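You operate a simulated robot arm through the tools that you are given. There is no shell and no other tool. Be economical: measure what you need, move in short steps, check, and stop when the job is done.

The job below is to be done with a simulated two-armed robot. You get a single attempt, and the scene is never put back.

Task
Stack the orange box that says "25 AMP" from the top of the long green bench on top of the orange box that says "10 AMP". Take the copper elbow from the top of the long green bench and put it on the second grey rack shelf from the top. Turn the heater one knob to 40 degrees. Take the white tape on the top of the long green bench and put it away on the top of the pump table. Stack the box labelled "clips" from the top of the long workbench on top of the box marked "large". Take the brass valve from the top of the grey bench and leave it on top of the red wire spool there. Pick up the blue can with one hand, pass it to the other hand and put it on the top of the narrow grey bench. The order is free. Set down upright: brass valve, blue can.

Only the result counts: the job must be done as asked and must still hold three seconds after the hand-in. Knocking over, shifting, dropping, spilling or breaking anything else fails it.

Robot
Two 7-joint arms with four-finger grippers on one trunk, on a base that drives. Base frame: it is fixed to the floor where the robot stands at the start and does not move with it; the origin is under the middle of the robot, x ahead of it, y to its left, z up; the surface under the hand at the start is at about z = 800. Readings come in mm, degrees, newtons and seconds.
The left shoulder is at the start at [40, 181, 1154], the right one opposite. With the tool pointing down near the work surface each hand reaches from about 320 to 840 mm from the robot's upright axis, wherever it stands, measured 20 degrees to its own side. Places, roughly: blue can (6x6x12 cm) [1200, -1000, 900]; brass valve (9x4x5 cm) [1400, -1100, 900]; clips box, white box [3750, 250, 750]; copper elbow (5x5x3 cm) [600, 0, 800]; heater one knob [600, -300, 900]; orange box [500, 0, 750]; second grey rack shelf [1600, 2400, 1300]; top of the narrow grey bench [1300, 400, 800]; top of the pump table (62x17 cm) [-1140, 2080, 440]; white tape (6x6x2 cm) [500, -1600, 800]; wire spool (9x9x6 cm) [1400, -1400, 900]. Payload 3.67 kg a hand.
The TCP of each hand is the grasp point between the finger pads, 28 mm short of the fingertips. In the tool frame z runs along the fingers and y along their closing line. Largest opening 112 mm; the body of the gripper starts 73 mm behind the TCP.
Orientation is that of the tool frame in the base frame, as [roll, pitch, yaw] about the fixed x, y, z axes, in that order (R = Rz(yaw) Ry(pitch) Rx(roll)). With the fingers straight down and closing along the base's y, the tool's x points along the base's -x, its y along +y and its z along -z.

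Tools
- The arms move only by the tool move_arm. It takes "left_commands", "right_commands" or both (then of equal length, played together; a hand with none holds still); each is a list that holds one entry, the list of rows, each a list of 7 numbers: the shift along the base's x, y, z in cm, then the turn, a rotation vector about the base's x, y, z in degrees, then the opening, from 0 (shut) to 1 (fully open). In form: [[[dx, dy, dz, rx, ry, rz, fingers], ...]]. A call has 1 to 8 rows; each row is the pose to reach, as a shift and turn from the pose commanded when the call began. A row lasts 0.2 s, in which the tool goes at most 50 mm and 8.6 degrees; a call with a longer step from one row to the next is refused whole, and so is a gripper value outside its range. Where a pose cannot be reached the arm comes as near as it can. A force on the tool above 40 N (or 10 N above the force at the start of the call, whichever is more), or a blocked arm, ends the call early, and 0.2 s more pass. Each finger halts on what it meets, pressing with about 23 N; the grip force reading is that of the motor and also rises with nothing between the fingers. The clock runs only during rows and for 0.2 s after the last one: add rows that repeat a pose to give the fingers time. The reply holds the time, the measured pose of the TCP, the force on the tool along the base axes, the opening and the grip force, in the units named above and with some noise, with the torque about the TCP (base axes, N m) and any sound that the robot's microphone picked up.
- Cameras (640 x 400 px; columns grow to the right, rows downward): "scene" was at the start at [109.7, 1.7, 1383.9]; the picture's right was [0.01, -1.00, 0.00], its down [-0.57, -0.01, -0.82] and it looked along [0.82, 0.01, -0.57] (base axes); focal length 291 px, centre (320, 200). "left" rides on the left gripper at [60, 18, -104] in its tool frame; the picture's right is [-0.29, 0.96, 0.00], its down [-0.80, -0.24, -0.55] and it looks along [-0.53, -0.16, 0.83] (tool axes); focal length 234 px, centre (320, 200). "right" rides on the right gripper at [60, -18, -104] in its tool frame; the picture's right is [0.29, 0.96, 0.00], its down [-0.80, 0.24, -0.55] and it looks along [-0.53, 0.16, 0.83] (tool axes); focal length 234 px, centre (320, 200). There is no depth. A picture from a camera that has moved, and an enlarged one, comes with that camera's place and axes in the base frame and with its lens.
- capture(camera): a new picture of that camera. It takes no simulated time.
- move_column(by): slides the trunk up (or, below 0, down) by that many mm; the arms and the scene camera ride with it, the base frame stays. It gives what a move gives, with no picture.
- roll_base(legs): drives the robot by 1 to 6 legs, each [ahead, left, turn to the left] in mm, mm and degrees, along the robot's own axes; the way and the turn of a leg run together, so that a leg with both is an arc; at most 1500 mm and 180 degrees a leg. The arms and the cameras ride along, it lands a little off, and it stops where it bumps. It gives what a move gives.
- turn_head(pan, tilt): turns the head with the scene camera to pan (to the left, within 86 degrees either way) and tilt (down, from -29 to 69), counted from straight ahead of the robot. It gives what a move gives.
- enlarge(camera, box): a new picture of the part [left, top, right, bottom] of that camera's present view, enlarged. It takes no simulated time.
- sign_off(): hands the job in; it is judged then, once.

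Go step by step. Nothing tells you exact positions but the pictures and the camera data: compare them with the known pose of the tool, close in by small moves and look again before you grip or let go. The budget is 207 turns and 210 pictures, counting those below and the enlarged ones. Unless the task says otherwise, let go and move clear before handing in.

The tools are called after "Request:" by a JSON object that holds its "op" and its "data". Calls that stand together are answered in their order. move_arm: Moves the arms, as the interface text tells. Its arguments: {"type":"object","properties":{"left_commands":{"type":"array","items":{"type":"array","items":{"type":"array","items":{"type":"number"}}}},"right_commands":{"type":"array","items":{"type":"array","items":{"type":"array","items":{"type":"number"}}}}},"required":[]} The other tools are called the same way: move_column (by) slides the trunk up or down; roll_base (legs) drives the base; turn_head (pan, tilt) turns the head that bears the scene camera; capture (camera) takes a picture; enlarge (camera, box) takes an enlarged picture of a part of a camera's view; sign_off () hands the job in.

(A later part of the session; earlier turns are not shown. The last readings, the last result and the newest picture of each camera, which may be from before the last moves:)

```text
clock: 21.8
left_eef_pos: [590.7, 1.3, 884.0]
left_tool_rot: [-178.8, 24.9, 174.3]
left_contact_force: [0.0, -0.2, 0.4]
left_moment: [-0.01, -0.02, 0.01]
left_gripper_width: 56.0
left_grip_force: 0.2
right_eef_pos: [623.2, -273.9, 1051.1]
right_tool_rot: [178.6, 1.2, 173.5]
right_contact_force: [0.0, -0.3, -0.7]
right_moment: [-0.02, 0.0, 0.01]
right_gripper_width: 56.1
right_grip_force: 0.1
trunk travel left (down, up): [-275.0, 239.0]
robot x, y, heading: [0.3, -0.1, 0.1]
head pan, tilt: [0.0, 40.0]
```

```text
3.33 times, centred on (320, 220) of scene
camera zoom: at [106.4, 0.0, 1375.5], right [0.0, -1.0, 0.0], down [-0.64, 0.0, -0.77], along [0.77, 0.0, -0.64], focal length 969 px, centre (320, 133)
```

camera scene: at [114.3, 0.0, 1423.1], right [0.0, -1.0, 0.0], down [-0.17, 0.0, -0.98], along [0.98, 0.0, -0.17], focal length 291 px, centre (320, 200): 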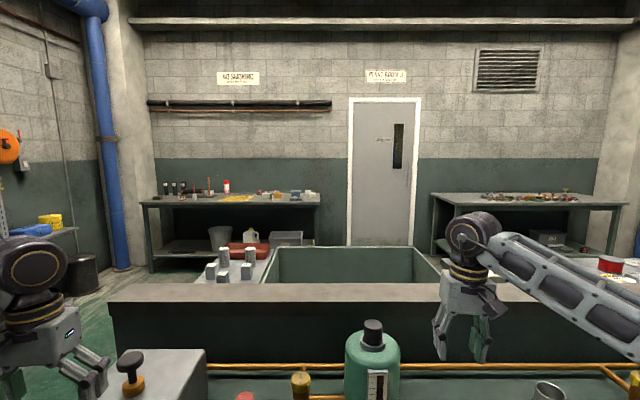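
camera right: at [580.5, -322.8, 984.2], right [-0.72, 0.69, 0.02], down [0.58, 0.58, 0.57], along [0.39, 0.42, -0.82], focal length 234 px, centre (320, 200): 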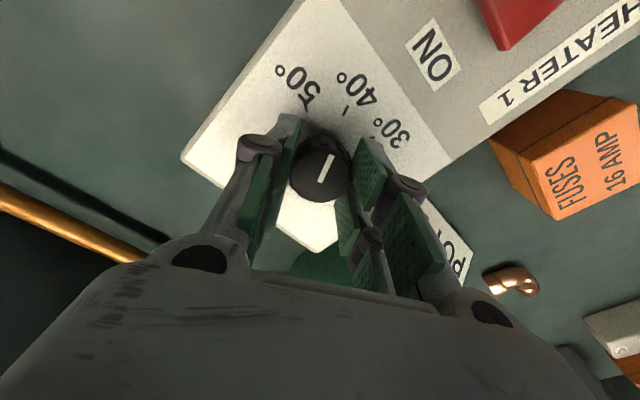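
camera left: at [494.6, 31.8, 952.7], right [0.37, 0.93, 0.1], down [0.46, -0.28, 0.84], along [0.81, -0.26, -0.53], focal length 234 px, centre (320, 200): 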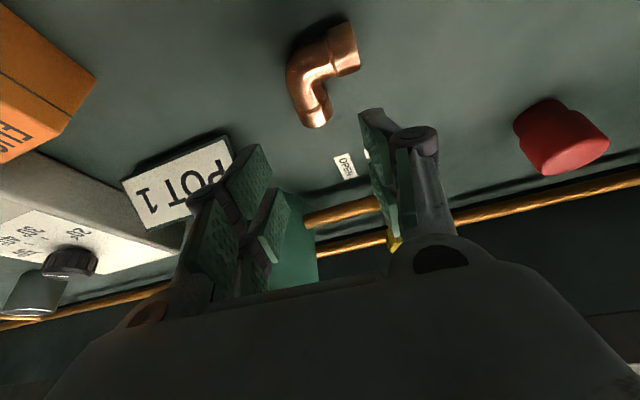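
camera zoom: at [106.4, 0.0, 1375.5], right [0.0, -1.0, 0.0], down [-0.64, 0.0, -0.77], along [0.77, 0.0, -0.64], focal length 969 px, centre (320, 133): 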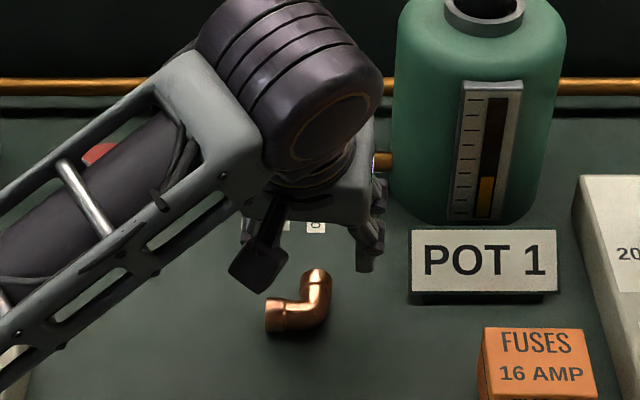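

The hand is lined up over the +x arm. I'll descend and close.

Request:
{"op": "move_arm", "data": {"left_commands": [[[0, 0, -2.5, 0, 0, 0, 0.5], [0, 0, -4, 0, 0, 0, 0.5], [0, 0, -5.1, 0, 0, 0, 0.5], [0, 0, -5.1, 0, 0, 0, 0.3], [0, 0, -5.1, 0, 0, 0, 0.1], [0, 0, -5.1, 0, 0, 0, 0.1], [0, 0, -5.1, 0, 0, 0, 0.1]]]}}

Request:
{"op": "capture", "data": {"camera": "left"}}

```text
clock: 23.4
left_eef_pos: [591.2, 1.4, 836.1]
left_tool_rot: [-178.7, 25.3, 174.3]
left_contact_force: [6.4, 13.8, 32.5]
left_moment: [1.11, -0.02, -0.24]
left_gripper_width: 30.7
left_grip_force: 22.8
right_eef_pos: [622.6, -272.7, 1052.1]
right_tool_rot: [178.6, 1.3, 173.4]
right_contact_force: [0.5, -0.8, -0.3]
right_moment: [-0.05, -0.03, -0.02]
right_gripper_width: 56.3
right_grip_force: 0.1
trunk travel left (down, up): [-275.0, 239.0]
robot x, y, heading: [0.8, 3.0, -0.1]
head pan, tilt: [0.0, 40.0]
```

```text
171 pictures are left
camera left: at [493.5, 32.9, 903.0], right [0.36, 0.93, 0.1], down [0.46, -0.27, 0.85], along [0.81, -0.26, -0.52], focal length 234 px, centre (320, 200)
```

left: 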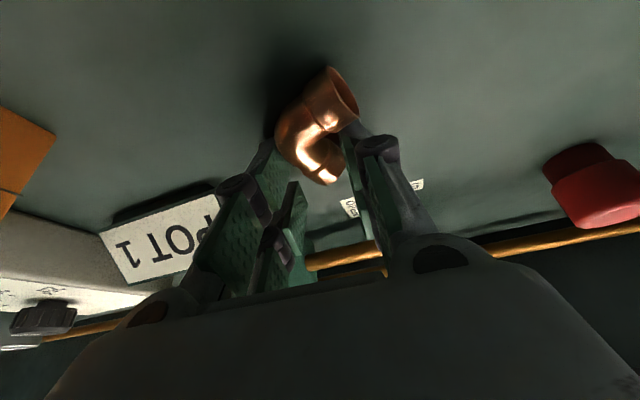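

The grip closed at 31 mm but with some vertical load. I'll lift a little and see whether the elbow comes along.

Request:
{"op": "move_arm", "data": {"left_commands": [[[0, 0, 0.5, 0, 0, 0, 0.1], [0, 0, 2, 0, 0, 0, 0.1], [0, 0, 5, 0, 0, 0, 0.1], [0, 0, 8, 0, 0, 0, 0.1]]]}}

Request:
{"op": "enlarge", "data": {"camera": "left", "box": [220, 40, 440, 240]}}

Request:
{"op": "enlarge", "data": {"camera": "scene", "box": [240, 120, 400, 240]}}

```text
clock: 24.4
left_eef_pos: [589.4, 0.6, 912.3]
left_tool_rot: [-178.8, 25.0, 174.3]
left_contact_force: [0.1, -0.6, -0.7]
left_moment: [-0.02, -0.03, 0.02]
left_gripper_width: 30.6
left_grip_force: 22.9
right_eef_pos: [624.1, -274.1, 1051.4]
right_tool_rot: [178.6, 1.0, 173.5]
right_contact_force: [-0.2, -0.3, 0.0]
right_moment: [0.03, 0.01, -0.02]
right_gripper_width: 56.1
right_grip_force: 0.1
trunk travel left (down, up): [-275.0, 239.0]
robot x, y, heading: [0.2, 0.8, 0.2]
head pan, tilt: [0.0, 40.0]
```

```text
2.00 times, centred on (330, 140) of left
camera zoom: at [492.4, 30.3, 980.2], right [0.37, 0.93, 0.1], down [0.46, -0.28, 0.84], along [0.81, -0.26, -0.53], focal length 468 px, centre (300, 320)
```

zoom: 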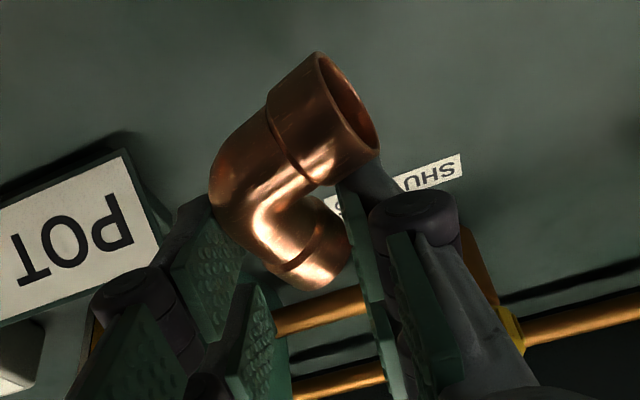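

```text
3.33 times, centred on (320, 180) of scene
camera zoom: at [106.2, -0.6, 1375.4], right [0.0, -1.0, 0.0], down [-0.64, 0.0, -0.77], along [0.77, 0.0, -0.64], focal length 969 px, centre (320, 267)
```

zoom: 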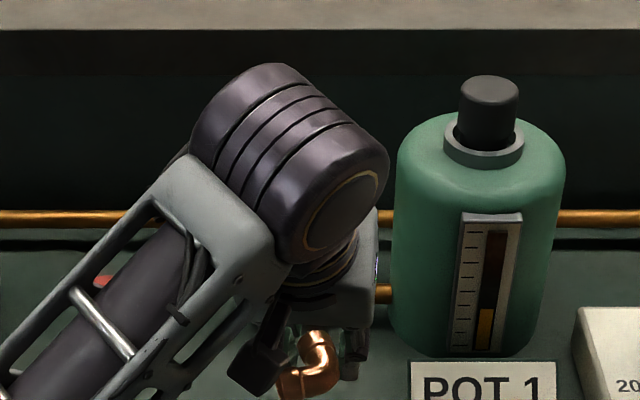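

The elbow is held. I'll raise both hands and pull them in before driving.

Request:
{"op": "move_arm", "data": {"left_commands": [[[0, 1, 4.5, 0, 0, 0, 0.1], [-1, 2, 9, 0, 0, 0, 0.1], [-2, 4, 13, 0, 0, 0, 0.1], [-4, 6, 17, 0, 0, 0, 0.1], [-6, 8, 21, 0, 0, 0, 0.1], [-8, 11, 24, 0, 0, 0, 0.1], [-10, 14, 26, 0, 0, 0, 0.1], [-12, 17, 28, 0, 0, 0, 0.1]]], "right_commands": [[[-1, 0, 3, 0, 0, 0, 0.5], [-3, 0, 6, 0, 0, 0, 0.5], [-5, 0, 9, 0, 0, 0, 0.5], [-7, 0, 12, 0, 0, 0, 0.5], [-9, 0, 14, 0, 0, 0, 0.5], [-11, 0, 14, 0, 0, 0, 0.5], [-13, 0, 14, 0, 0, 0, 0.5], [-15, 0, 14, 0, 0, 0, 0.5]]]}}

Request:
{"op": "turn_head", "data": {"pan": 80, "tilt": 25}}

Request:
{"op": "capture", "data": {"camera": "scene"}}

```text
clock: 26.2
left_eef_pos: [467.3, 172.5, 1193.4]
left_tool_rot: [-178.7, 25.0, 174.2]
left_contact_force: [-0.8, -0.4, -1.0]
left_moment: [0.01, -0.02, 0.0]
left_gripper_width: 30.6
left_grip_force: 23.1
right_eef_pos: [471.7, -272.9, 1193.0]
right_tool_rot: [178.6, 1.2, 173.4]
right_contact_force: [-0.1, 0.0, 0.5]
right_moment: [-0.01, -0.01, -0.03]
right_gripper_width: 55.7
right_grip_force: 0.2
trunk travel left (down, up): [-275.0, 239.0]
robot x, y, heading: [-1.7, 0.5, -0.3]
head pan, tilt: [0.0, 40.0]
```

```text
clock: 27.7
left_eef_pos: [470.0, 172.2, 1193.1]
left_tool_rot: [-178.7, 24.9, 174.2]
left_contact_force: [0.2, 0.0, -0.1]
left_moment: [0.01, -0.03, -0.02]
left_gripper_width: 30.5
left_grip_force: 22.6
right_eef_pos: [475.8, -274.1, 1192.1]
right_tool_rot: [178.7, 1.1, 173.5]
right_contact_force: [-0.2, 0.4, 0.3]
right_moment: [0.02, 0.01, 0.02]
right_gripper_width: 55.8
right_grip_force: 0.0
trunk travel left (down, up): [-275.0, 239.0]
robot x, y, heading: [-2.2, -0.5, -0.2]
head pan, tilt: [80.0, 25.0]
```

```text
168 pictures are left
camera scene: at [37.3, 90.9, 1398.8], right [0.98, -0.17, 0.0], down [-0.07, -0.42, -0.91], along [0.16, 0.89, -0.42], focal length 291 px, centre (320, 200)
```

scene: 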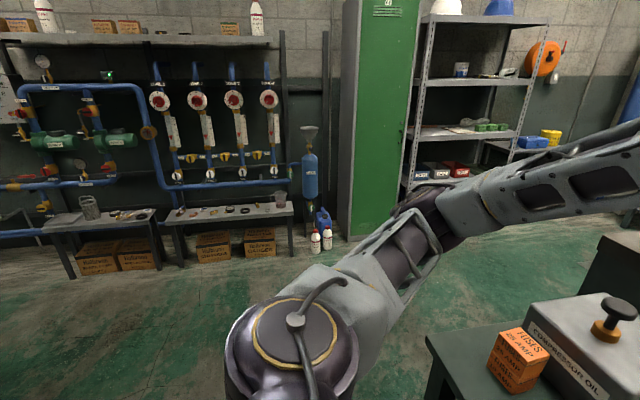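

The floor to the left is open. I'll strafe left past the bench end, drive forward, and then turn to face the rack.

Request:
{"op": "roll_base", "data": {"legs": [[-60, 0, 0], [0, 1100, 0], [1460, 0, 0], [0, 0, 90]]}}

Request:
{"op": "turn_head", "data": {"pan": 0, "tilt": 10}}

Request:
{"op": "capture", "data": {"camera": "scene"}}

```text
clock: 45.4
left_eef_pos: [1160.5, 1619.4, 1193.4]
left_tool_rot: [-178.8, 24.9, -92.0]
left_contact_force: [-0.4, 0.4, -0.1]
left_moment: [0.0, 0.0, -0.02]
left_gripper_width: 24.0
left_grip_force: 23.1
right_eef_pos: [1603.7, 1653.2, 1192.5]
right_tool_rot: [178.6, 1.1, -92.9]
right_contact_force: [0.4, -0.3, 0.1]
right_moment: [0.01, 0.01, 0.0]
right_gripper_width: 56.1
right_grip_force: 0.2
trunk travel left (down, up): [-275.0, 239.0]
robot x, y, heading: [1362.2, 1160.6, 94.0]
head pan, tilt: [80.0, 25.0]
```

```text
clock: 46.9
left_eef_pos: [1159.7, 1618.7, 1192.8]
left_tool_rot: [-178.6, 24.9, -92.1]
left_contact_force: [0.1, -0.6, 0.5]
left_moment: [0.02, 0.0, 0.0]
left_gripper_width: 23.7
left_grip_force: 23.1
right_eef_pos: [1603.4, 1652.8, 1192.3]
right_tool_rot: [178.6, 1.2, -92.9]
right_contact_force: [0.0, 0.3, 0.9]
right_moment: [-0.02, 0.01, -0.03]
right_gripper_width: 56.4
right_grip_force: 0.0
trunk travel left (down, up): [-275.0, 239.0]
robot x, y, heading: [1363.4, 1161.1, 93.5]
head pan, tilt: [0.0, 10.0]
```

```text
167 pictures are left
camera scene: at [1354.6, 1275.2, 1423.1], right [1.0, 0.06, 0.0], down [0.01, -0.17, -0.98], along [-0.06, 0.98, -0.17], focal length 291 px, centre (320, 200)
```

scene: 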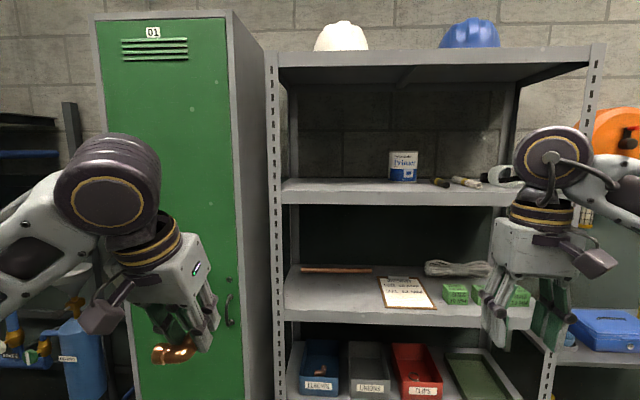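

The second shelf (white Primer can) has free space left of the can; its front edge is near y=2190 and z=1275. The grip width dropped to 24 mm, so I'll check the elbow, raise the trunk and drive closer.

Request:
{"op": "move_column", "data": {"by": 200}}

Request:
{"op": "roll_base", "data": {"legs": [[0, -220, -3.5], [380, 0, 0]]}}

Request:
{"op": "enlarge", "data": {"camera": "left", "box": [220, 40, 440, 240]}}

Request:
{"op": "capture", "data": {"camera": "scene"}}

```text
clock: 49.0
left_eef_pos: [1159.4, 1618.9, 1393.6]
left_tool_rot: [-178.6, 24.9, -92.1]
left_contact_force: [0.4, -0.4, -0.3]
left_moment: [0.03, 0.0, -0.02]
left_gripper_width: 23.8
left_grip_force: 23.5
right_eef_pos: [1603.8, 1652.8, 1393.0]
right_tool_rot: [178.6, 1.1, -92.9]
right_contact_force: [0.7, 0.8, 0.6]
right_moment: [-0.02, 0.0, -0.02]
right_gripper_width: 56.2
right_grip_force: 0.1
trunk travel left (down, up): [-475.0, 39.0]
robot x, y, heading: [1359.6, 1159.3, 93.6]
head pan, tilt: [0.0, 10.0]
```

```text
clock: 52.9
left_eef_pos: [1415.1, 2021.2, 1393.4]
left_tool_rot: [-178.9, 25.1, -96.0]
left_contact_force: [0.6, -0.8, -1.0]
left_moment: [0.05, 0.0, 0.01]
left_gripper_width: 23.7
left_grip_force: 22.6
right_eef_pos: [1860.0, 2025.4, 1394.1]
right_tool_rot: [178.5, 1.2, -96.8]
right_contact_force: [-0.2, -0.4, 0.9]
right_moment: [0.05, 0.03, 0.02]
right_gripper_width: 55.9
right_grip_force: 0.0
trunk travel left (down, up): [-475.0, 39.0]
robot x, y, heading: [1583.8, 1552.5, 89.7]
head pan, tilt: [0.0, 10.0]
```

```text
2.00 times, centred on (330, 140) of left
camera zoom: at [1382.7, 1926.1, 1461.9], right [-0.92, 0.37, 0.1], down [0.28, 0.46, 0.84], along [0.26, 0.81, -0.53], focal length 468 px, centre (300, 320)
```

zoom: 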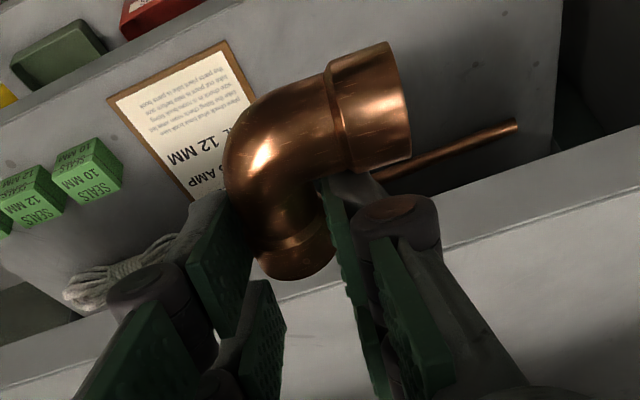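

```text
165 pictures are left
camera scene: at [1584.8, 1664.7, 1623.8], right [1.0, -0.01, 0.0], down [0.0, -0.17, -0.98], along [0.0, 0.98, -0.17], focal length 291 px, centre (320, 200)
```

scene: 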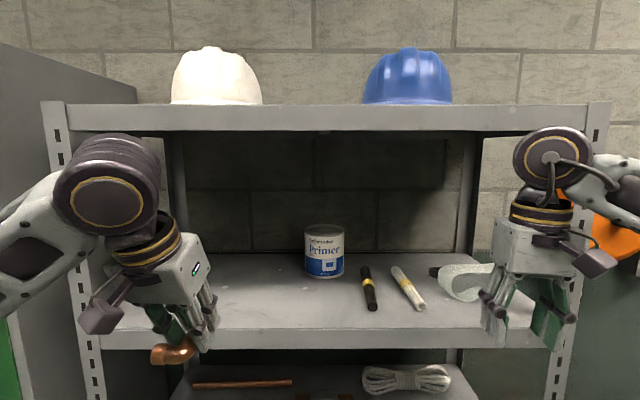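

The elbow is held at the neck. The shelf top is at z≈1288 and the lip above at about 1657. I'll reach in at z≈1363 first and look.

Request:
{"op": "move_arm", "data": {"left_commands": [[[0, 2, -3, 0, 0, 0, 0.1], [0, 6.5, -3, 0, 0, 0, 0.1], [0, 11, -3, 0, 0, 0, 0.1], [0, 15.5, -3, 0, 0, 0, 0.1], [0, 19, -3, 0, 0, 0, 0.1], [0, 21.5, -3, 0, 0, 0, 0.1]]]}}

Request:
{"op": "capture", "data": {"camera": "left"}}

Request:
{"op": "turn_head", "data": {"pan": 15, "tilt": 25}}

Request:
{"op": "capture", "data": {"camera": "scene"}}

```text
clock: 54.3
left_eef_pos: [1411.7, 2238.5, 1362.2]
left_tool_rot: [-178.8, 24.9, -96.2]
left_contact_force: [-0.8, -0.3, -1.0]
left_moment: [-0.02, -0.01, 0.0]
left_gripper_width: 23.7
left_grip_force: 22.7
right_eef_pos: [1858.6, 2028.3, 1391.9]
right_tool_rot: [178.6, 1.1, -96.8]
right_contact_force: [0.1, -0.4, -0.3]
right_moment: [-0.04, 0.0, -0.01]
right_gripper_width: 56.1
right_grip_force: 0.0
trunk travel left (down, up): [-475.0, 39.0]
robot x, y, heading: [1587.0, 1553.2, 89.8]
head pan, tilt: [0.0, 10.0]
```

```text
164 pictures are left
camera left: at [1381.1, 2143.6, 1429.7], right [-0.92, 0.37, 0.1], down [0.28, 0.46, 0.84], along [0.26, 0.81, -0.53], focal length 234 px, centre (320, 200)
```

left: 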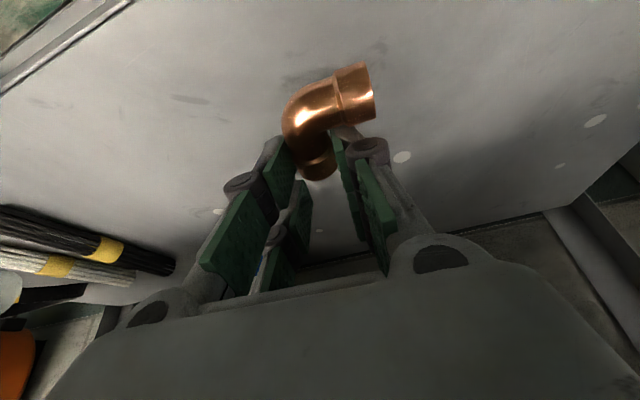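

```text
clock: 55.0
left_eef_pos: [1413.3, 2236.3, 1362.0]
left_tool_rot: [-178.8, 24.9, -96.0]
left_contact_force: [-0.3, 0.7, 0.2]
left_moment: [0.02, 0.0, 0.02]
left_gripper_width: 24.1
left_grip_force: 23.2
right_eef_pos: [1858.6, 2026.4, 1392.5]
right_tool_rot: [178.6, 1.1, -96.7]
right_contact_force: [-0.3, -0.1, -0.3]
right_moment: [-0.02, 0.0, 0.01]
right_gripper_width: 56.1
right_grip_force: 0.0
trunk travel left (down, up): [-475.0, 39.0]
robot x, y, heading: [1585.6, 1549.1, 90.0]
head pan, tilt: [15.0, 25.0]
```

```text
163 pictures are left
camera scene: at [1560.6, 1662.5, 1599.3], right [0.97, 0.25, 0.0], down [0.11, -0.41, -0.91], along [-0.23, 0.88, -0.42], focal length 291 px, centre (320, 200)
```

scene: 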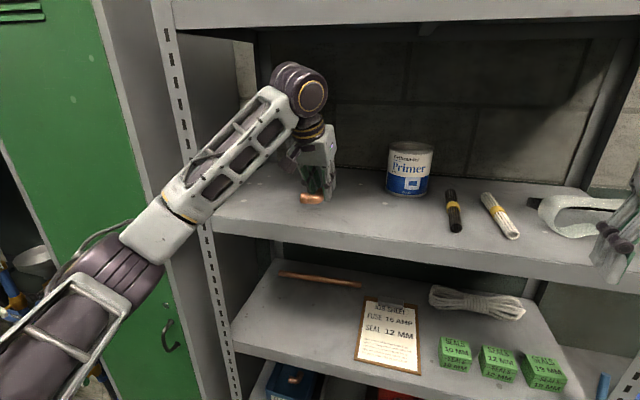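

The elbow is over the shelf. I'll lower it in small steps to contact.

Request:
{"op": "move_arm", "data": {"left_commands": [[[0, 0, -1.2, 0, 0, 0, 0.1], [0, 0, -2, 0, 0, 0, 0.1], [0, 0, -2.4, 0, 0, 0, 0.1], [0, 0, -2.8, 0, 0, 0, 0.1]]]}}

Request:
{"op": "enlarge", "data": {"camera": "scene", "box": [260, 120, 380, 240]}}

Request:
{"op": "capture", "data": {"camera": "left"}}

```text
clock: 56.0
left_eef_pos: [1413.1, 2234.8, 1336.1]
left_tool_rot: [-178.6, 25.1, -96.0]
left_contact_force: [-0.6, 2.0, 7.3]
left_moment: [-0.17, 0.28, -0.08]
left_gripper_width: 23.3
left_grip_force: 22.9
right_eef_pos: [1859.4, 2025.6, 1391.4]
right_tool_rot: [178.6, 1.2, -96.8]
right_contact_force: [-0.2, -0.6, -0.9]
right_moment: [0.01, -0.02, -0.04]
right_gripper_width: 56.1
right_grip_force: 0.1
trunk travel left (down, up): [-475.0, 39.0]
robot x, y, heading: [1584.4, 1553.4, 89.5]
head pan, tilt: [15.0, 25.0]
```

```text
3.33 times, centred on (320, 180) of scene
camera zoom: at [1560.8, 1662.0, 1599.4], right [0.97, 0.25, 0.0], down [0.11, -0.41, -0.91], along [-0.23, 0.88, -0.42], focal length 969 px, centre (320, 267)
```

zoom: 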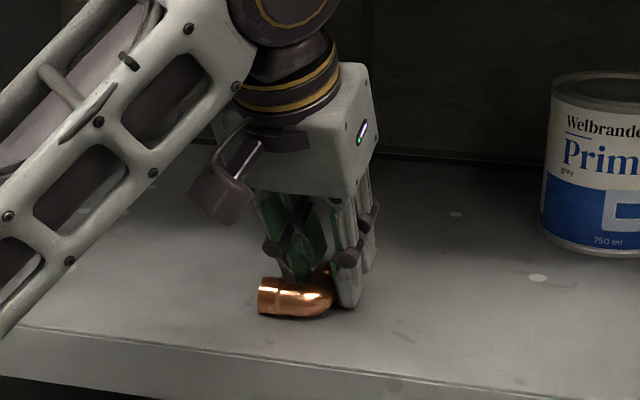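

```text
161 pictures are left
camera left: at [1382.4, 2141.7, 1403.7], right [-0.92, 0.37, 0.1], down [0.28, 0.46, 0.84], along [0.26, 0.81, -0.52], focal length 234 px, centre (320, 200)
```

left: 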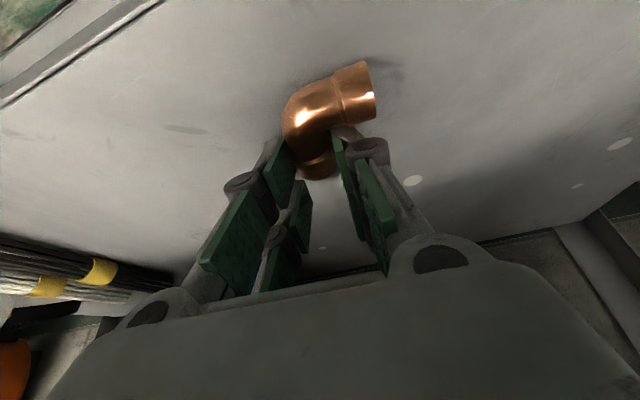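

It's touching the shelf with 7 N. I'll press down 2 mm more, open gently, then withdraw up and back.

Request:
{"op": "move_arm", "data": {"left_commands": [[[0, 0, -0.3, 0, 0, 0, 0.1], [0, 0, -0.3, 0, 0, 0, 0.25], [0, 0, -0.3, 0, 0, 0, 0.35], [0, 0, -0.3, 0, 0, 0, 0.5], [0, 0, -0.3, 0, 0, 0, 0.5], [0, -0.8, 1.8, 0, 0, 0, 0.5], [0, -1.8, 4, 0, 0, 0, 0.5]]]}}

Request:
{"op": "capture", "data": {"camera": "left"}}

Request:
{"op": "enlarge", "data": {"camera": "scene", "box": [260, 120, 380, 240]}}

```text
clock: 57.6
left_eef_pos: [1414.8, 2219.3, 1375.7]
left_tool_rot: [-178.8, 25.0, -96.0]
left_contact_force: [0.7, 0.1, 0.5]
left_moment: [0.0, 0.01, 0.03]
left_gripper_width: 55.9
left_grip_force: 0.2
right_eef_pos: [1860.6, 2025.2, 1392.9]
right_tool_rot: [178.6, 1.2, -96.7]
right_contact_force: [-0.8, -0.1, -0.7]
right_moment: [0.03, 0.01, 0.01]
right_gripper_width: 56.0
right_grip_force: 0.1
trunk travel left (down, up): [-475.0, 39.0]
robot x, y, heading: [1583.6, 1556.5, 89.7]
head pan, tilt: [15.0, 25.0]
```

```text
160 pictures are left
camera left: at [1383.0, 2124.6, 1444.7], right [-0.92, 0.37, 0.1], down [0.28, 0.46, 0.84], along [0.26, 0.81, -0.53], focal length 234 px, centre (320, 200)
```

left: 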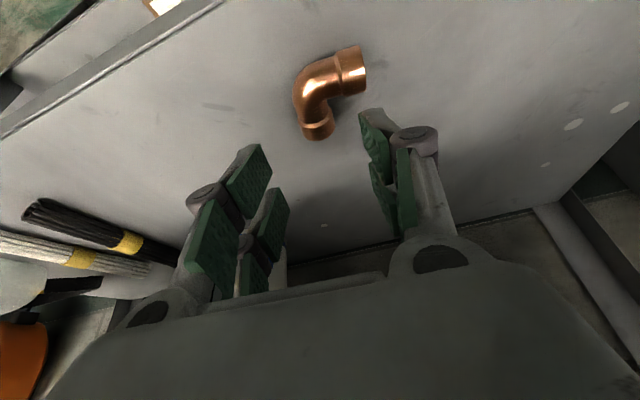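

```text
3.33 times, centred on (320, 180) of scene
camera zoom: at [1561.1, 1661.9, 1599.3], right [0.97, 0.25, 0.0], down [0.11, -0.41, -0.91], along [-0.23, 0.88, -0.42], focal length 969 px, centre (320, 267)
```

zoom: 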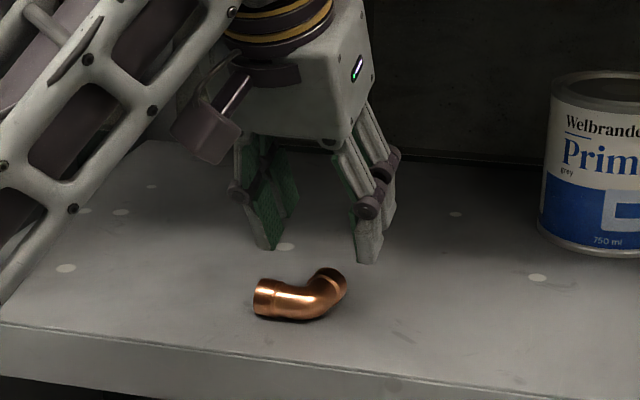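

The elbow rests on the second shelf. I'll withdraw the arm, back off, restore the trunk height and look toward the far workbench.

Request:
{"op": "move_arm", "data": {"left_commands": [[[0, -4.5, 0, 0, 0, 0, 0.5], [0, -9, 0, 0, 0, 0, 0.5], [0, -13.5, 0, 0, 5, 0, 0.5], [0, -18, 0, 0, 5, 0, 0.5], [0, -22, 0, 0, 5, 0, 0.5]]]}}

Request:
{"op": "roll_base", "data": {"legs": [[-350, 0, 0], [0, 0, -90]]}}

Request:
{"op": "turn_head", "data": {"pan": 0, "tilt": 22}}

Request:
{"op": "capture", "data": {"camera": "scene"}}

Request:
{"op": "turn_head", "data": {"pan": -60, "tilt": 25}}

Request:
{"op": "capture", "data": {"camera": "scene"}}

```text
clock: 58.8
left_eef_pos: [1412.6, 1998.2, 1374.1]
left_tool_rot: [175.7, 24.4, -98.3]
left_contact_force: [-0.2, 0.8, 0.0]
left_moment: [-0.01, -0.01, 0.04]
left_gripper_width: 55.9
left_grip_force: 0.1
right_eef_pos: [1858.5, 2024.4, 1392.7]
right_tool_rot: [178.6, 1.1, -96.7]
right_contact_force: [-0.3, 0.5, 0.4]
right_moment: [0.01, -0.01, -0.01]
right_gripper_width: 56.1
right_grip_force: 0.0
trunk travel left (down, up): [-475.0, 39.0]
robot x, y, heading: [1583.9, 1552.4, 89.7]
head pan, tilt: [15.0, 25.0]
```

```text
clock: 65.3
left_eef_pos: [2026.7, 1378.9, 1375.1]
left_tool_rot: [175.7, 24.2, 172.3]
left_contact_force: [0.3, 0.8, 0.5]
left_moment: [-0.04, 0.03, 0.02]
left_gripper_width: 56.1
left_grip_force: 0.0
right_eef_pos: [2058.9, 933.5, 1392.2]
right_tool_rot: [178.6, 1.1, 174.0]
right_contact_force: [-0.1, 0.6, -0.2]
right_moment: [0.0, -0.01, -0.05]
right_gripper_width: 56.1
right_grip_force: 0.0
trunk travel left (down, up): [-475.0, 39.0]
robot x, y, heading: [1580.4, 1201.6, 0.7]
head pan, tilt: [15.0, 25.0]
```

```text
clock: 66.1
left_eef_pos: [2027.6, 1377.4, 1374.6]
left_tool_rot: [175.8, 24.3, 172.4]
left_contact_force: [-1.1, 0.1, 0.3]
left_moment: [0.0, -0.04, 0.0]
left_gripper_width: 55.9
left_grip_force: 0.1
right_eef_pos: [2059.5, 933.6, 1392.7]
right_tool_rot: [178.6, 1.1, 174.0]
right_contact_force: [0.4, -0.1, 0.3]
right_moment: [0.01, 0.01, -0.02]
right_gripper_width: 55.9
right_grip_force: 0.1
trunk travel left (down, up): [-475.0, 39.0]
robot x, y, heading: [1583.4, 1201.4, 0.6]
head pan, tilt: [0.0, 22.0]
```

```text
158 pictures are left
camera scene: at [1695.8, 1204.6, 1604.1], right [0.01, -1.0, 0.0], down [-0.38, 0.0, -0.93], along [0.93, 0.01, -0.38], focal length 291 px, centre (320, 200)
```

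scene: 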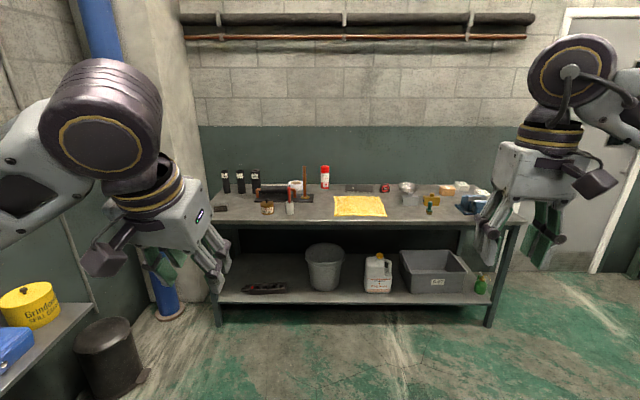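

```text
clock: 67.4
left_eef_pos: [2027.8, 1377.8, 1375.0]
left_tool_rot: [175.8, 24.3, 172.4]
left_contact_force: [0.3, 0.3, -0.5]
left_moment: [0.05, 0.01, 0.04]
left_gripper_width: 56.1
left_grip_force: 0.0
right_eef_pos: [2058.7, 933.4, 1392.6]
right_tool_rot: [178.7, 1.1, 173.9]
right_contact_force: [-0.5, 0.0, -0.5]
right_moment: [-0.01, -0.02, 0.0]
right_gripper_width: 56.0
right_grip_force: 0.1
trunk travel left (down, up): [-475.0, 39.0]
robot x, y, heading: [1581.5, 1202.0, 0.4]
head pan, tilt: [-60.0, 25.0]
```

```text
157 pictures are left
camera scene: at [1649.8, 1124.5, 1599.3], right [-0.86, -0.51, 0.0], down [-0.21, 0.36, -0.91], along [0.46, -0.78, -0.42], focal length 291 px, centre (320, 200)
```

scene: 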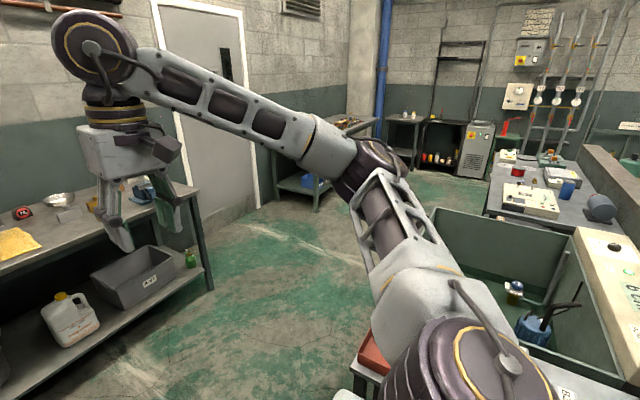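

There is an open corridor in front of the far workbench. The small boxes are at its right end, so I'll drive over there.

Request:
{"op": "roll_base", "data": {"legs": [[1050, 0, 0], [0, -900, 0]]}}

Request:
{"op": "turn_head", "data": {"pan": 0, "tilt": 40}}

Request:
{"op": "capture", "data": {"camera": "scene"}}

```text
clock: 77.6
left_eef_pos: [3082.8, 459.0, 1375.5]
left_tool_rot: [175.8, 24.4, 172.3]
left_contact_force: [0.4, 0.5, 0.3]
left_moment: [-0.02, 0.01, -0.01]
left_gripper_width: 56.1
left_grip_force: 0.1
right_eef_pos: [3113.9, 13.7, 1393.1]
right_tool_rot: [178.5, 1.1, 173.9]
right_contact_force: [-0.1, -0.1, -0.7]
right_moment: [-0.02, 0.04, -0.03]
right_gripper_width: 56.2
right_grip_force: 0.1
trunk travel left (down, up): [-475.0, 39.0]
robot x, y, heading: [2634.9, 282.4, 0.2]
head pan, tilt: [-60.0, 25.0]
```

```text
clock: 78.9
left_eef_pos: [3081.2, 457.2, 1376.1]
left_tool_rot: [175.9, 24.1, 172.4]
left_contact_force: [0.0, 0.0, 1.2]
left_moment: [-0.01, 0.0, 0.0]
left_gripper_width: 56.0
left_grip_force: 0.1
right_eef_pos: [3113.5, 13.5, 1392.4]
right_tool_rot: [178.6, 1.1, 173.9]
right_contact_force: [0.7, 0.2, 0.8]
right_moment: [-0.01, -0.01, 0.0]
right_gripper_width: 55.9
right_grip_force: 0.0
trunk travel left (down, up): [-475.0, 39.0]
robot x, y, heading: [2636.8, 281.2, 0.2]
head pan, tilt: [0.0, 40.0]
```

```text
156 pictures are left
camera scene: at [2743.3, 284.2, 1576.0], right [0.01, -1.0, 0.0], down [-0.64, 0.0, -0.77], along [0.77, 0.0, -0.64], focal length 291 px, centre (320, 200)
```

scene: 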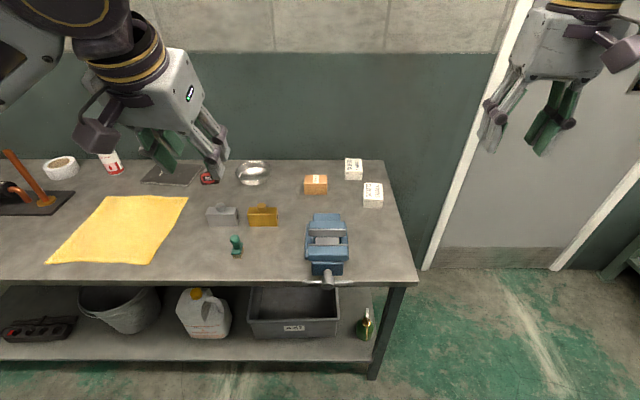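

Request:
{"op": "enlarge", "data": {"camera": "scene", "box": [280, 140, 420, 220]}}

```text
4.57 times, centred on (350, 180) of scene
camera zoom: at [2743.3, 284.2, 1576.0], right [0.01, -1.0, 0.0], down [-0.64, 0.0, -0.77], along [0.77, 0.0, -0.64], focal length 1330 px, centre (183, 291)
```

zoom: 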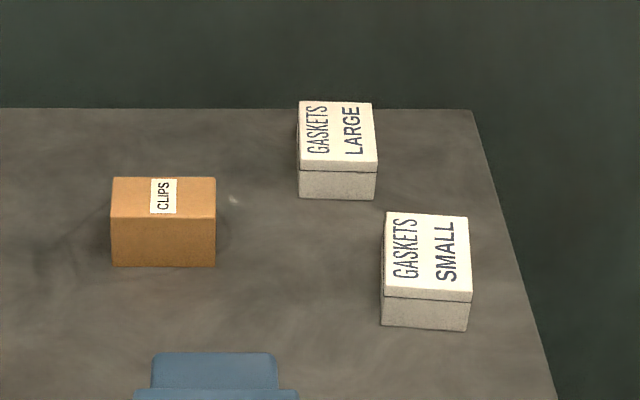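

The brown CLIPS box is near (3752, 303) and the LARGE box near (3890, 130). They're too deep to reach from the front, so I'll stand off the table's right corner, heading 60°.

Request:
{"op": "roll_base", "data": {"legs": [[0, -590, 0], [710, 0, 0], [0, 0, 60]]}}

Request:
{"op": "move_column", "data": {"by": -200}}

Request:
{"op": "turn_head", "data": {"pan": -10, "tilt": 40}}

Request:
{"op": "capture", "data": {"camera": "scene"}}

```text
clock: 87.0
left_eef_pos: [3737.5, -28.6, 1375.8]
left_tool_rot: [175.7, 24.3, -173.9]
left_contact_force: [0.5, -0.2, -0.1]
left_moment: [-0.01, 0.02, 0.01]
left_gripper_width: 56.0
left_grip_force: 0.1
right_eef_pos: [3872.3, -455.8, 1393.8]
right_tool_rot: [178.9, 0.8, -172.0]
right_contact_force: [-12.5, -1.7, 1.4]
right_moment: [0.13, -1.11, -0.19]
right_gripper_width: 56.0
right_grip_force: 0.0
trunk travel left (down, up): [-475.0, 39.0]
robot x, y, heading: [3349.9, -311.2, 14.4]
head pan, tilt: [0.0, 40.0]
stopped in leg 3: the force on the tool passed its limit at 91 N (the readings are from after the stop); the commanded pose is now the measured one
```

```text
clock: 89.2
left_eef_pos: [3737.9, -29.4, 1176.2]
left_tool_rot: [175.8, 24.4, -173.7]
left_contact_force: [0.2, -0.1, 0.2]
left_moment: [0.01, -0.01, -0.03]
left_gripper_width: 55.7
left_grip_force: 0.0
right_eef_pos: [3872.2, -454.4, 1192.9]
right_tool_rot: [178.9, 0.9, -172.1]
right_contact_force: [-10.7, 0.6, -3.8]
right_moment: [0.03, -0.8, -0.09]
right_gripper_width: 56.3
right_grip_force: 0.1
trunk travel left (down, up): [-275.0, 239.0]
robot x, y, heading: [3350.6, -304.2, 14.3]
head pan, tilt: [0.0, 40.0]
```

```text
clock: 89.9
left_eef_pos: [3738.4, -30.6, 1174.5]
left_tool_rot: [175.9, 24.5, -173.7]
left_contact_force: [0.7, 0.8, 0.5]
left_moment: [0.01, 0.01, -0.01]
left_gripper_width: 56.2
left_grip_force: 0.1
right_eef_pos: [3873.0, -454.5, 1194.0]
right_tool_rot: [179.0, 0.9, -172.1]
right_contact_force: [-13.2, 0.8, -8.2]
right_moment: [0.03, -0.74, -0.1]
right_gripper_width: 56.2
right_grip_force: 0.1
trunk travel left (down, up): [-275.0, 239.0]
robot x, y, heading: [3350.2, -305.4, 14.2]
head pan, tilt: [-10.0, 40.0]
```

```text
154 pictures are left
camera scene: at [3453.2, -294.3, 1375.5], right [0.07, -1.0, 0.0], down [-0.64, -0.05, -0.77], along [0.76, 0.06, -0.64], focal length 291 px, centre (320, 200)
```

scene: 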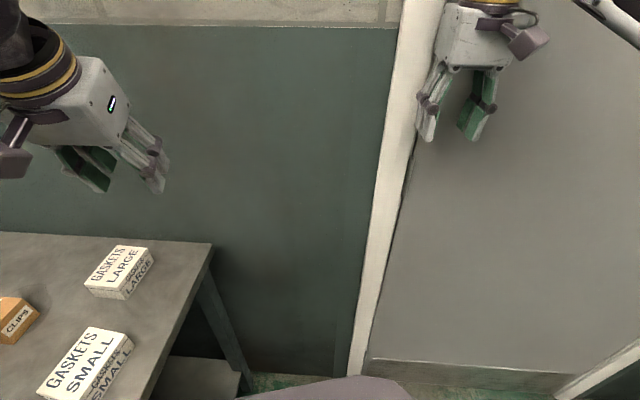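

The right hand grazed the wall during the turn. I'll back away, finish the turn there, then come in closer.

Request:
{"op": "roll_base", "data": {"legs": [[-260, 0, 0], [0, 0, 46]]}}

Request:
{"op": "capture", "data": {"camera": "scene"}}

```text
clock: 94.1
left_eef_pos: [3174.0, 101.1, 1173.5]
left_tool_rot: [175.8, 24.4, -128.2]
left_contact_force: [0.4, -0.2, -0.7]
left_moment: [-0.02, -0.04, 0.03]
left_gripper_width: 56.2
left_grip_force: 0.1
right_eef_pos: [3572.2, -101.0, 1193.4]
right_tool_rot: [178.9, 1.0, -126.6]
right_contact_force: [0.1, -0.4, 0.0]
right_moment: [0.01, 0.03, 0.02]
right_gripper_width: 55.8
right_grip_force: 0.1
trunk travel left (down, up): [-275.0, 239.0]
robot x, y, heading: [3098.7, -369.6, 60.0]
head pan, tilt: [-10.0, 40.0]
```

```text
153 pictures are left
camera scene: at [3164.4, -287.7, 1375.4], right [0.76, -0.65, 0.0], down [-0.41, -0.49, -0.77], along [0.49, 0.58, -0.64], focal length 291 px, centre (320, 200)
```

scene: 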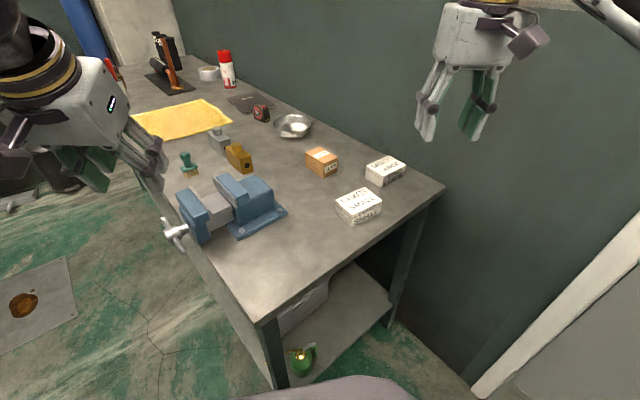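

The view is good now. I'll tuck the right hand away from the wall and drive a bit closer.

Request:
{"op": "move_arm", "data": {"right_commands": [[[-4, 2, 0, 0, 0, 0, 0.8], [-8, 4, 0, 0, 0, 0, 1], [-12, 6, 0, 0, 0, 0, 1]]]}}

Request:
{"op": "roll_base", "data": {"legs": [[150, 0, 0], [0, -180, 0]]}}

Request:
{"op": "capture", "data": {"camera": "scene"}}

Request:
{"op": "capture", "data": {"camera": "right"}}

```text
clock: 94.9
left_eef_pos: [3173.2, 102.1, 1174.1]
left_tool_rot: [175.9, 24.2, -128.2]
left_contact_force: [0.1, 0.1, 0.4]
left_moment: [-0.01, 0.0, -0.01]
left_gripper_width: 56.0
left_grip_force: 0.1
right_eef_pos: [3452.0, -37.1, 1193.1]
right_tool_rot: [179.1, 0.8, -126.6]
right_contact_force: [-0.3, -0.3, -0.4]
right_moment: [-0.04, -0.05, -0.03]
right_gripper_width: 111.9
right_grip_force: 0.1
trunk travel left (down, up): [-275.0, 239.0]
robot x, y, heading: [3093.6, -371.2, 59.9]
head pan, tilt: [-10.0, 40.0]
```

```text
clock: 96.4
left_eef_pos: [3233.5, 204.2, 1175.5]
left_tool_rot: [175.8, 24.4, -127.5]
left_contact_force: [-0.8, -0.2, 0.8]
left_moment: [0.04, -0.02, 0.0]
left_gripper_width: 56.0
left_grip_force: 0.1
right_eef_pos: [3513.8, 68.3, 1193.3]
right_tool_rot: [178.9, 0.9, -125.9]
right_contact_force: [0.0, -0.3, 0.9]
right_moment: [0.06, -0.05, -0.01]
right_gripper_width: 112.0
right_grip_force: 0.0
trunk travel left (down, up): [-275.0, 239.0]
robot x, y, heading: [3165.4, -265.9, 60.6]
head pan, tilt: [-10.0, 40.0]
stopped in leg 1: the robot was blocked; the commanded pose is now the measured one
```

```text
152 pictures are left
camera scene: at [3227.8, -185.3, 1375.7], right [0.77, -0.64, 0.0], down [-0.41, -0.49, -0.77], along [0.49, 0.59, -0.64], focal length 291 px, centre (320, 200)
```

scene: 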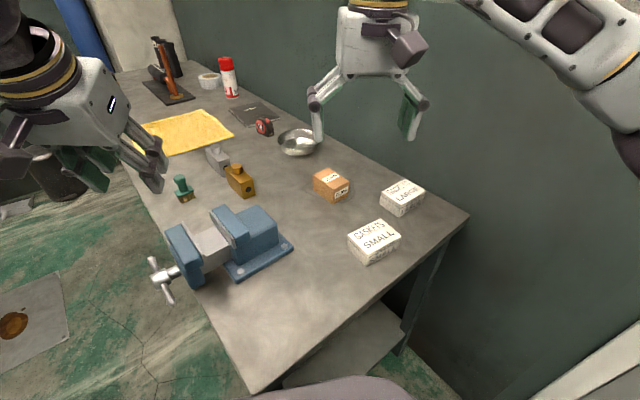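

```text
151 pictures are left
camera right: at [3494.5, 7.7, 1296.1], right [-0.94, 0.33, 0.01], down [0.28, 0.77, 0.57], along [0.18, 0.54, -0.82], focal length 234 px, centre (320, 200)
```

right: 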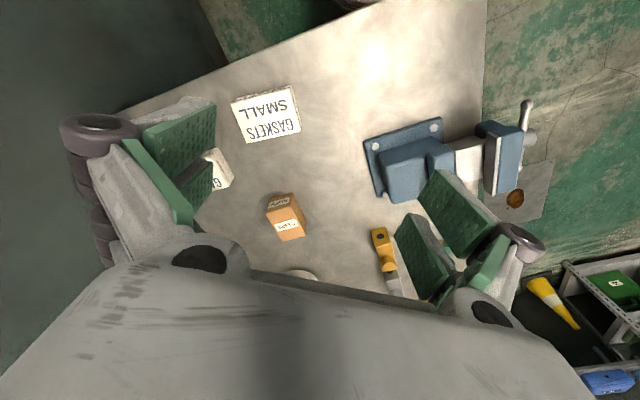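

The base touched the table leg, so I'll back off slightly and strafe right along the table end.

Request:
{"op": "roll_base", "data": {"legs": [[-25, 0, 0], [0, -210, 0], [40, 0, 0]]}}

Request:
{"op": "capture", "data": {"camera": "scene"}}

Request:
{"op": "capture", "data": {"camera": "right"}}

```text
clock: 98.5
left_eef_pos: [3368.7, 92.7, 1174.8]
left_tool_rot: [176.5, 24.6, -126.4]
left_contact_force: [0.5, -0.9, -0.2]
left_moment: [-0.01, -0.01, -0.01]
left_gripper_width: 55.6
left_grip_force: 0.1
right_eef_pos: [3644.1, -37.5, 1194.9]
right_tool_rot: [179.9, 0.9, -124.1]
right_contact_force: [0.4, 0.2, -0.3]
right_moment: [0.01, -0.01, -0.02]
right_gripper_width: 112.2
right_grip_force: 0.0
trunk travel left (down, up): [-275.0, 239.0]
robot x, y, heading: [3318.8, -382.0, 61.1]
head pan, tilt: [-10.0, 40.0]
stopped in leg 2: the robot was blocked; the commanded pose is now the measured one
```

```text
150 pictures are left
camera scene: at [3366.8, -296.3, 1376.5], right [0.78, -0.63, 0.01], down [-0.39, -0.5, -0.77], along [0.49, 0.6, -0.64], focal length 291 px, centre (320, 200)
```

scene: 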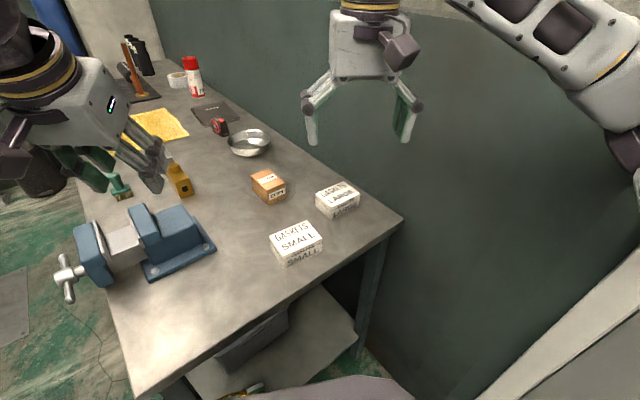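

```text
149 pictures are left
camera right: at [3624.7, -97.3, 1297.2], right [-0.95, 0.3, -0.01], down [0.24, 0.79, 0.57], along [0.17, 0.54, -0.82], focal length 234 px, centre (320, 200)
```

right: 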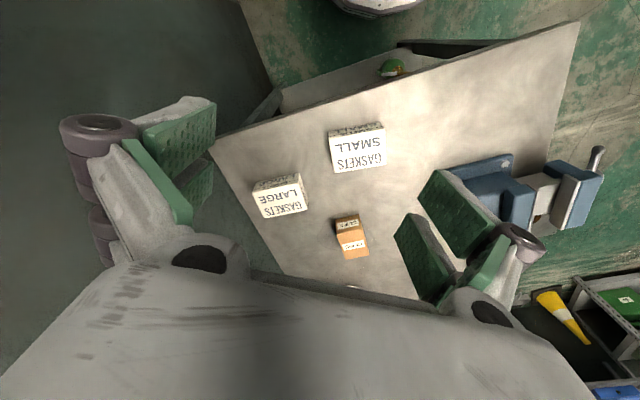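

The boxes' tops triangulate to z≈890, so the table is at about 845: CLIPS near (3672, 310), LARGE near (3786, 146). My right elbow was touching the wall, so I'll shift left a little and forward, then extend the right hand over CLIPS.

Request:
{"op": "roll_base", "data": {"legs": [[0, 40, 0], [40, 0, 0]]}}

Request:
{"op": "capture", "data": {"camera": "right"}}

```text
clock: 99.9
left_eef_pos: [3373.0, 139.8, 1174.6]
left_tool_rot: [175.7, 24.3, -127.0]
left_contact_force: [-0.7, 0.0, 0.1]
left_moment: [0.01, -0.01, 0.0]
left_gripper_width: 56.0
left_grip_force: 0.1
right_eef_pos: [3649.7, 8.4, 1190.8]
right_tool_rot: [179.0, 0.6, -124.6]
right_contact_force: [-0.4, -0.7, -0.6]
right_moment: [0.02, 0.03, 0.01]
right_gripper_width: 111.9
right_grip_force: 0.2
trunk travel left (down, up): [-275.0, 239.0]
robot x, y, heading: [3305.7, -331.5, 60.9]
head pan, tilt: [-10.0, 40.0]
```

```text
148 pictures are left
camera right: at [3631.5, -51.4, 1293.5], right [-0.95, 0.31, 0.01], down [0.26, 0.78, 0.57], along [0.16, 0.54, -0.82], focal length 234 px, centre (320, 200)
```

right: 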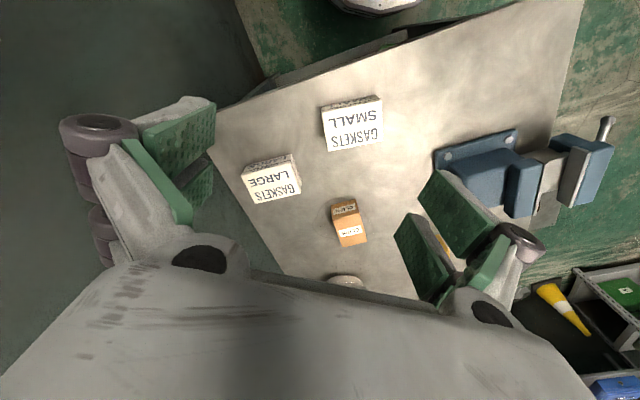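

I'll extend the right hand over the CLIPS box for a close look.

Request:
{"op": "move_arm", "data": {"right_commands": [[[0, 4.5, -1, 0, 0, 4, 1], [0, 9, -2, 0, 0, 8, 1], [0.5, 13.5, -4, 0, 0, 12, 1], [0.5, 17.5, -6, 0, 0, 16, 1], [0.5, 21.5, -8, 0, 0, 20, 1], [0.5, 24.5, -11, 0, 0, 24, 1], [0.5, 25.5, -14, 0, 0, 24, 1]]]}}

Request:
{"op": "capture", "data": {"camera": "right"}}

Request:
{"op": "capture", "data": {"camera": "scene"}}

```text
clock: 101.5
left_eef_pos: [3372.8, 143.6, 1174.0]
left_tool_rot: [175.7, 24.2, -126.9]
left_contact_force: [0.4, -0.4, 0.3]
left_moment: [0.02, 0.03, -0.02]
left_gripper_width: 56.3
left_grip_force: 0.1
right_eef_pos: [3653.2, 267.0, 1049.3]
right_tool_rot: [179.1, 0.5, -100.6]
right_contact_force: [-0.6, -0.4, 0.5]
right_moment: [0.03, 0.03, 0.01]
right_gripper_width: 112.0
right_grip_force: 0.0
trunk travel left (down, up): [-275.0, 239.0]
robot x, y, heading: [3310.6, -333.1, 61.0]
head pan, tilt: [-10.0, 40.0]
```

```text
147 pictures are left
camera right: at [3662.1, 203.8, 1151.5], right [-0.99, -0.11, 0.01], down [-0.08, 0.82, 0.57], along [-0.07, 0.56, -0.82], focal length 234 px, centre (320, 200)
```

right: 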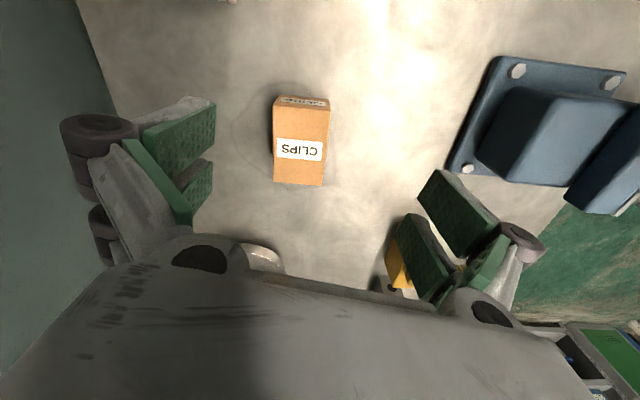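

```text
146 pictures are left
camera scene: at [3371.7, -246.6, 1375.4], right [0.78, -0.63, 0.0], down [-0.4, -0.5, -0.77], along [0.48, 0.6, -0.64], focal length 291 px, centre (320, 200)
```

scene: 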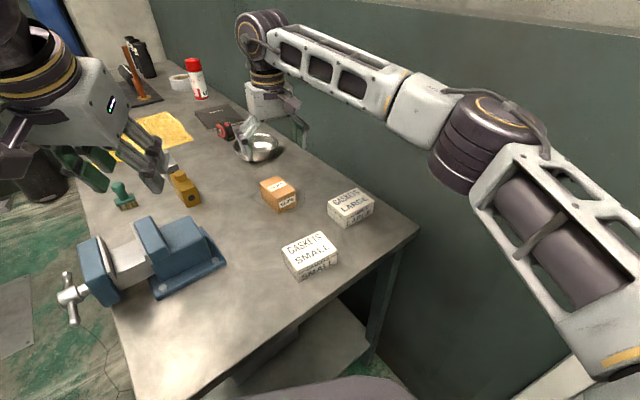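

CLIPS is 60 mm across x and 96 mm along y, centred near (3672, 313). I'll move directly above it, rotating to close across the short side.

Request:
{"op": "move_arm", "data": {"right_commands": [[[0.9, 2, -2, 0, 0, 5, 1], [1.9, 4.6, -4, 0, 0, 10, 1], [1.9, 4.6, -7, 0, 0, 11, 0.9], [1.9, 4.6, -9, 0, 0, 11, 0.9]]]}}

Request:
{"op": "capture", "data": {"camera": "right"}}

```text
clock: 102.5
left_eef_pos: [3372.0, 143.9, 1173.7]
left_tool_rot: [175.8, 24.2, -126.9]
left_contact_force: [-0.4, 0.7, -0.7]
left_moment: [0.0, 0.0, 0.02]
left_gripper_width: 56.1
left_grip_force: 0.1
right_eef_pos: [3669.7, 302.7, 1015.2]
right_tool_rot: [179.2, 0.5, -92.4]
right_contact_force: [0.6, 0.5, -0.3]
right_moment: [-0.02, -0.04, 0.03]
right_gripper_width: 100.7
right_grip_force: 0.1
right hand out of reach, approached as far as the arm can: row 2, 3, 4
trunk travel left (down, up): [-275.0, 239.0]
robot x, y, heading: [3305.4, -334.7, 61.0]
head pan, tilt: [-10.0, 40.0]
```

```text
145 pictures are left
camera right: at [3687.2, 242.7, 1118.4], right [-0.97, -0.25, 0.01], down [-0.2, 0.8, 0.56], along [-0.15, 0.54, -0.83], focal length 234 px, centre (320, 200)
```

right: 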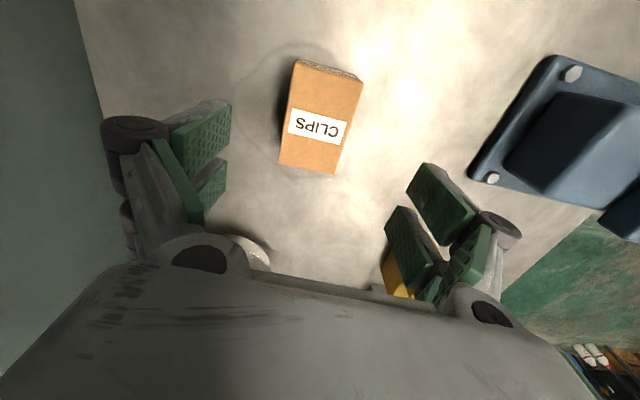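

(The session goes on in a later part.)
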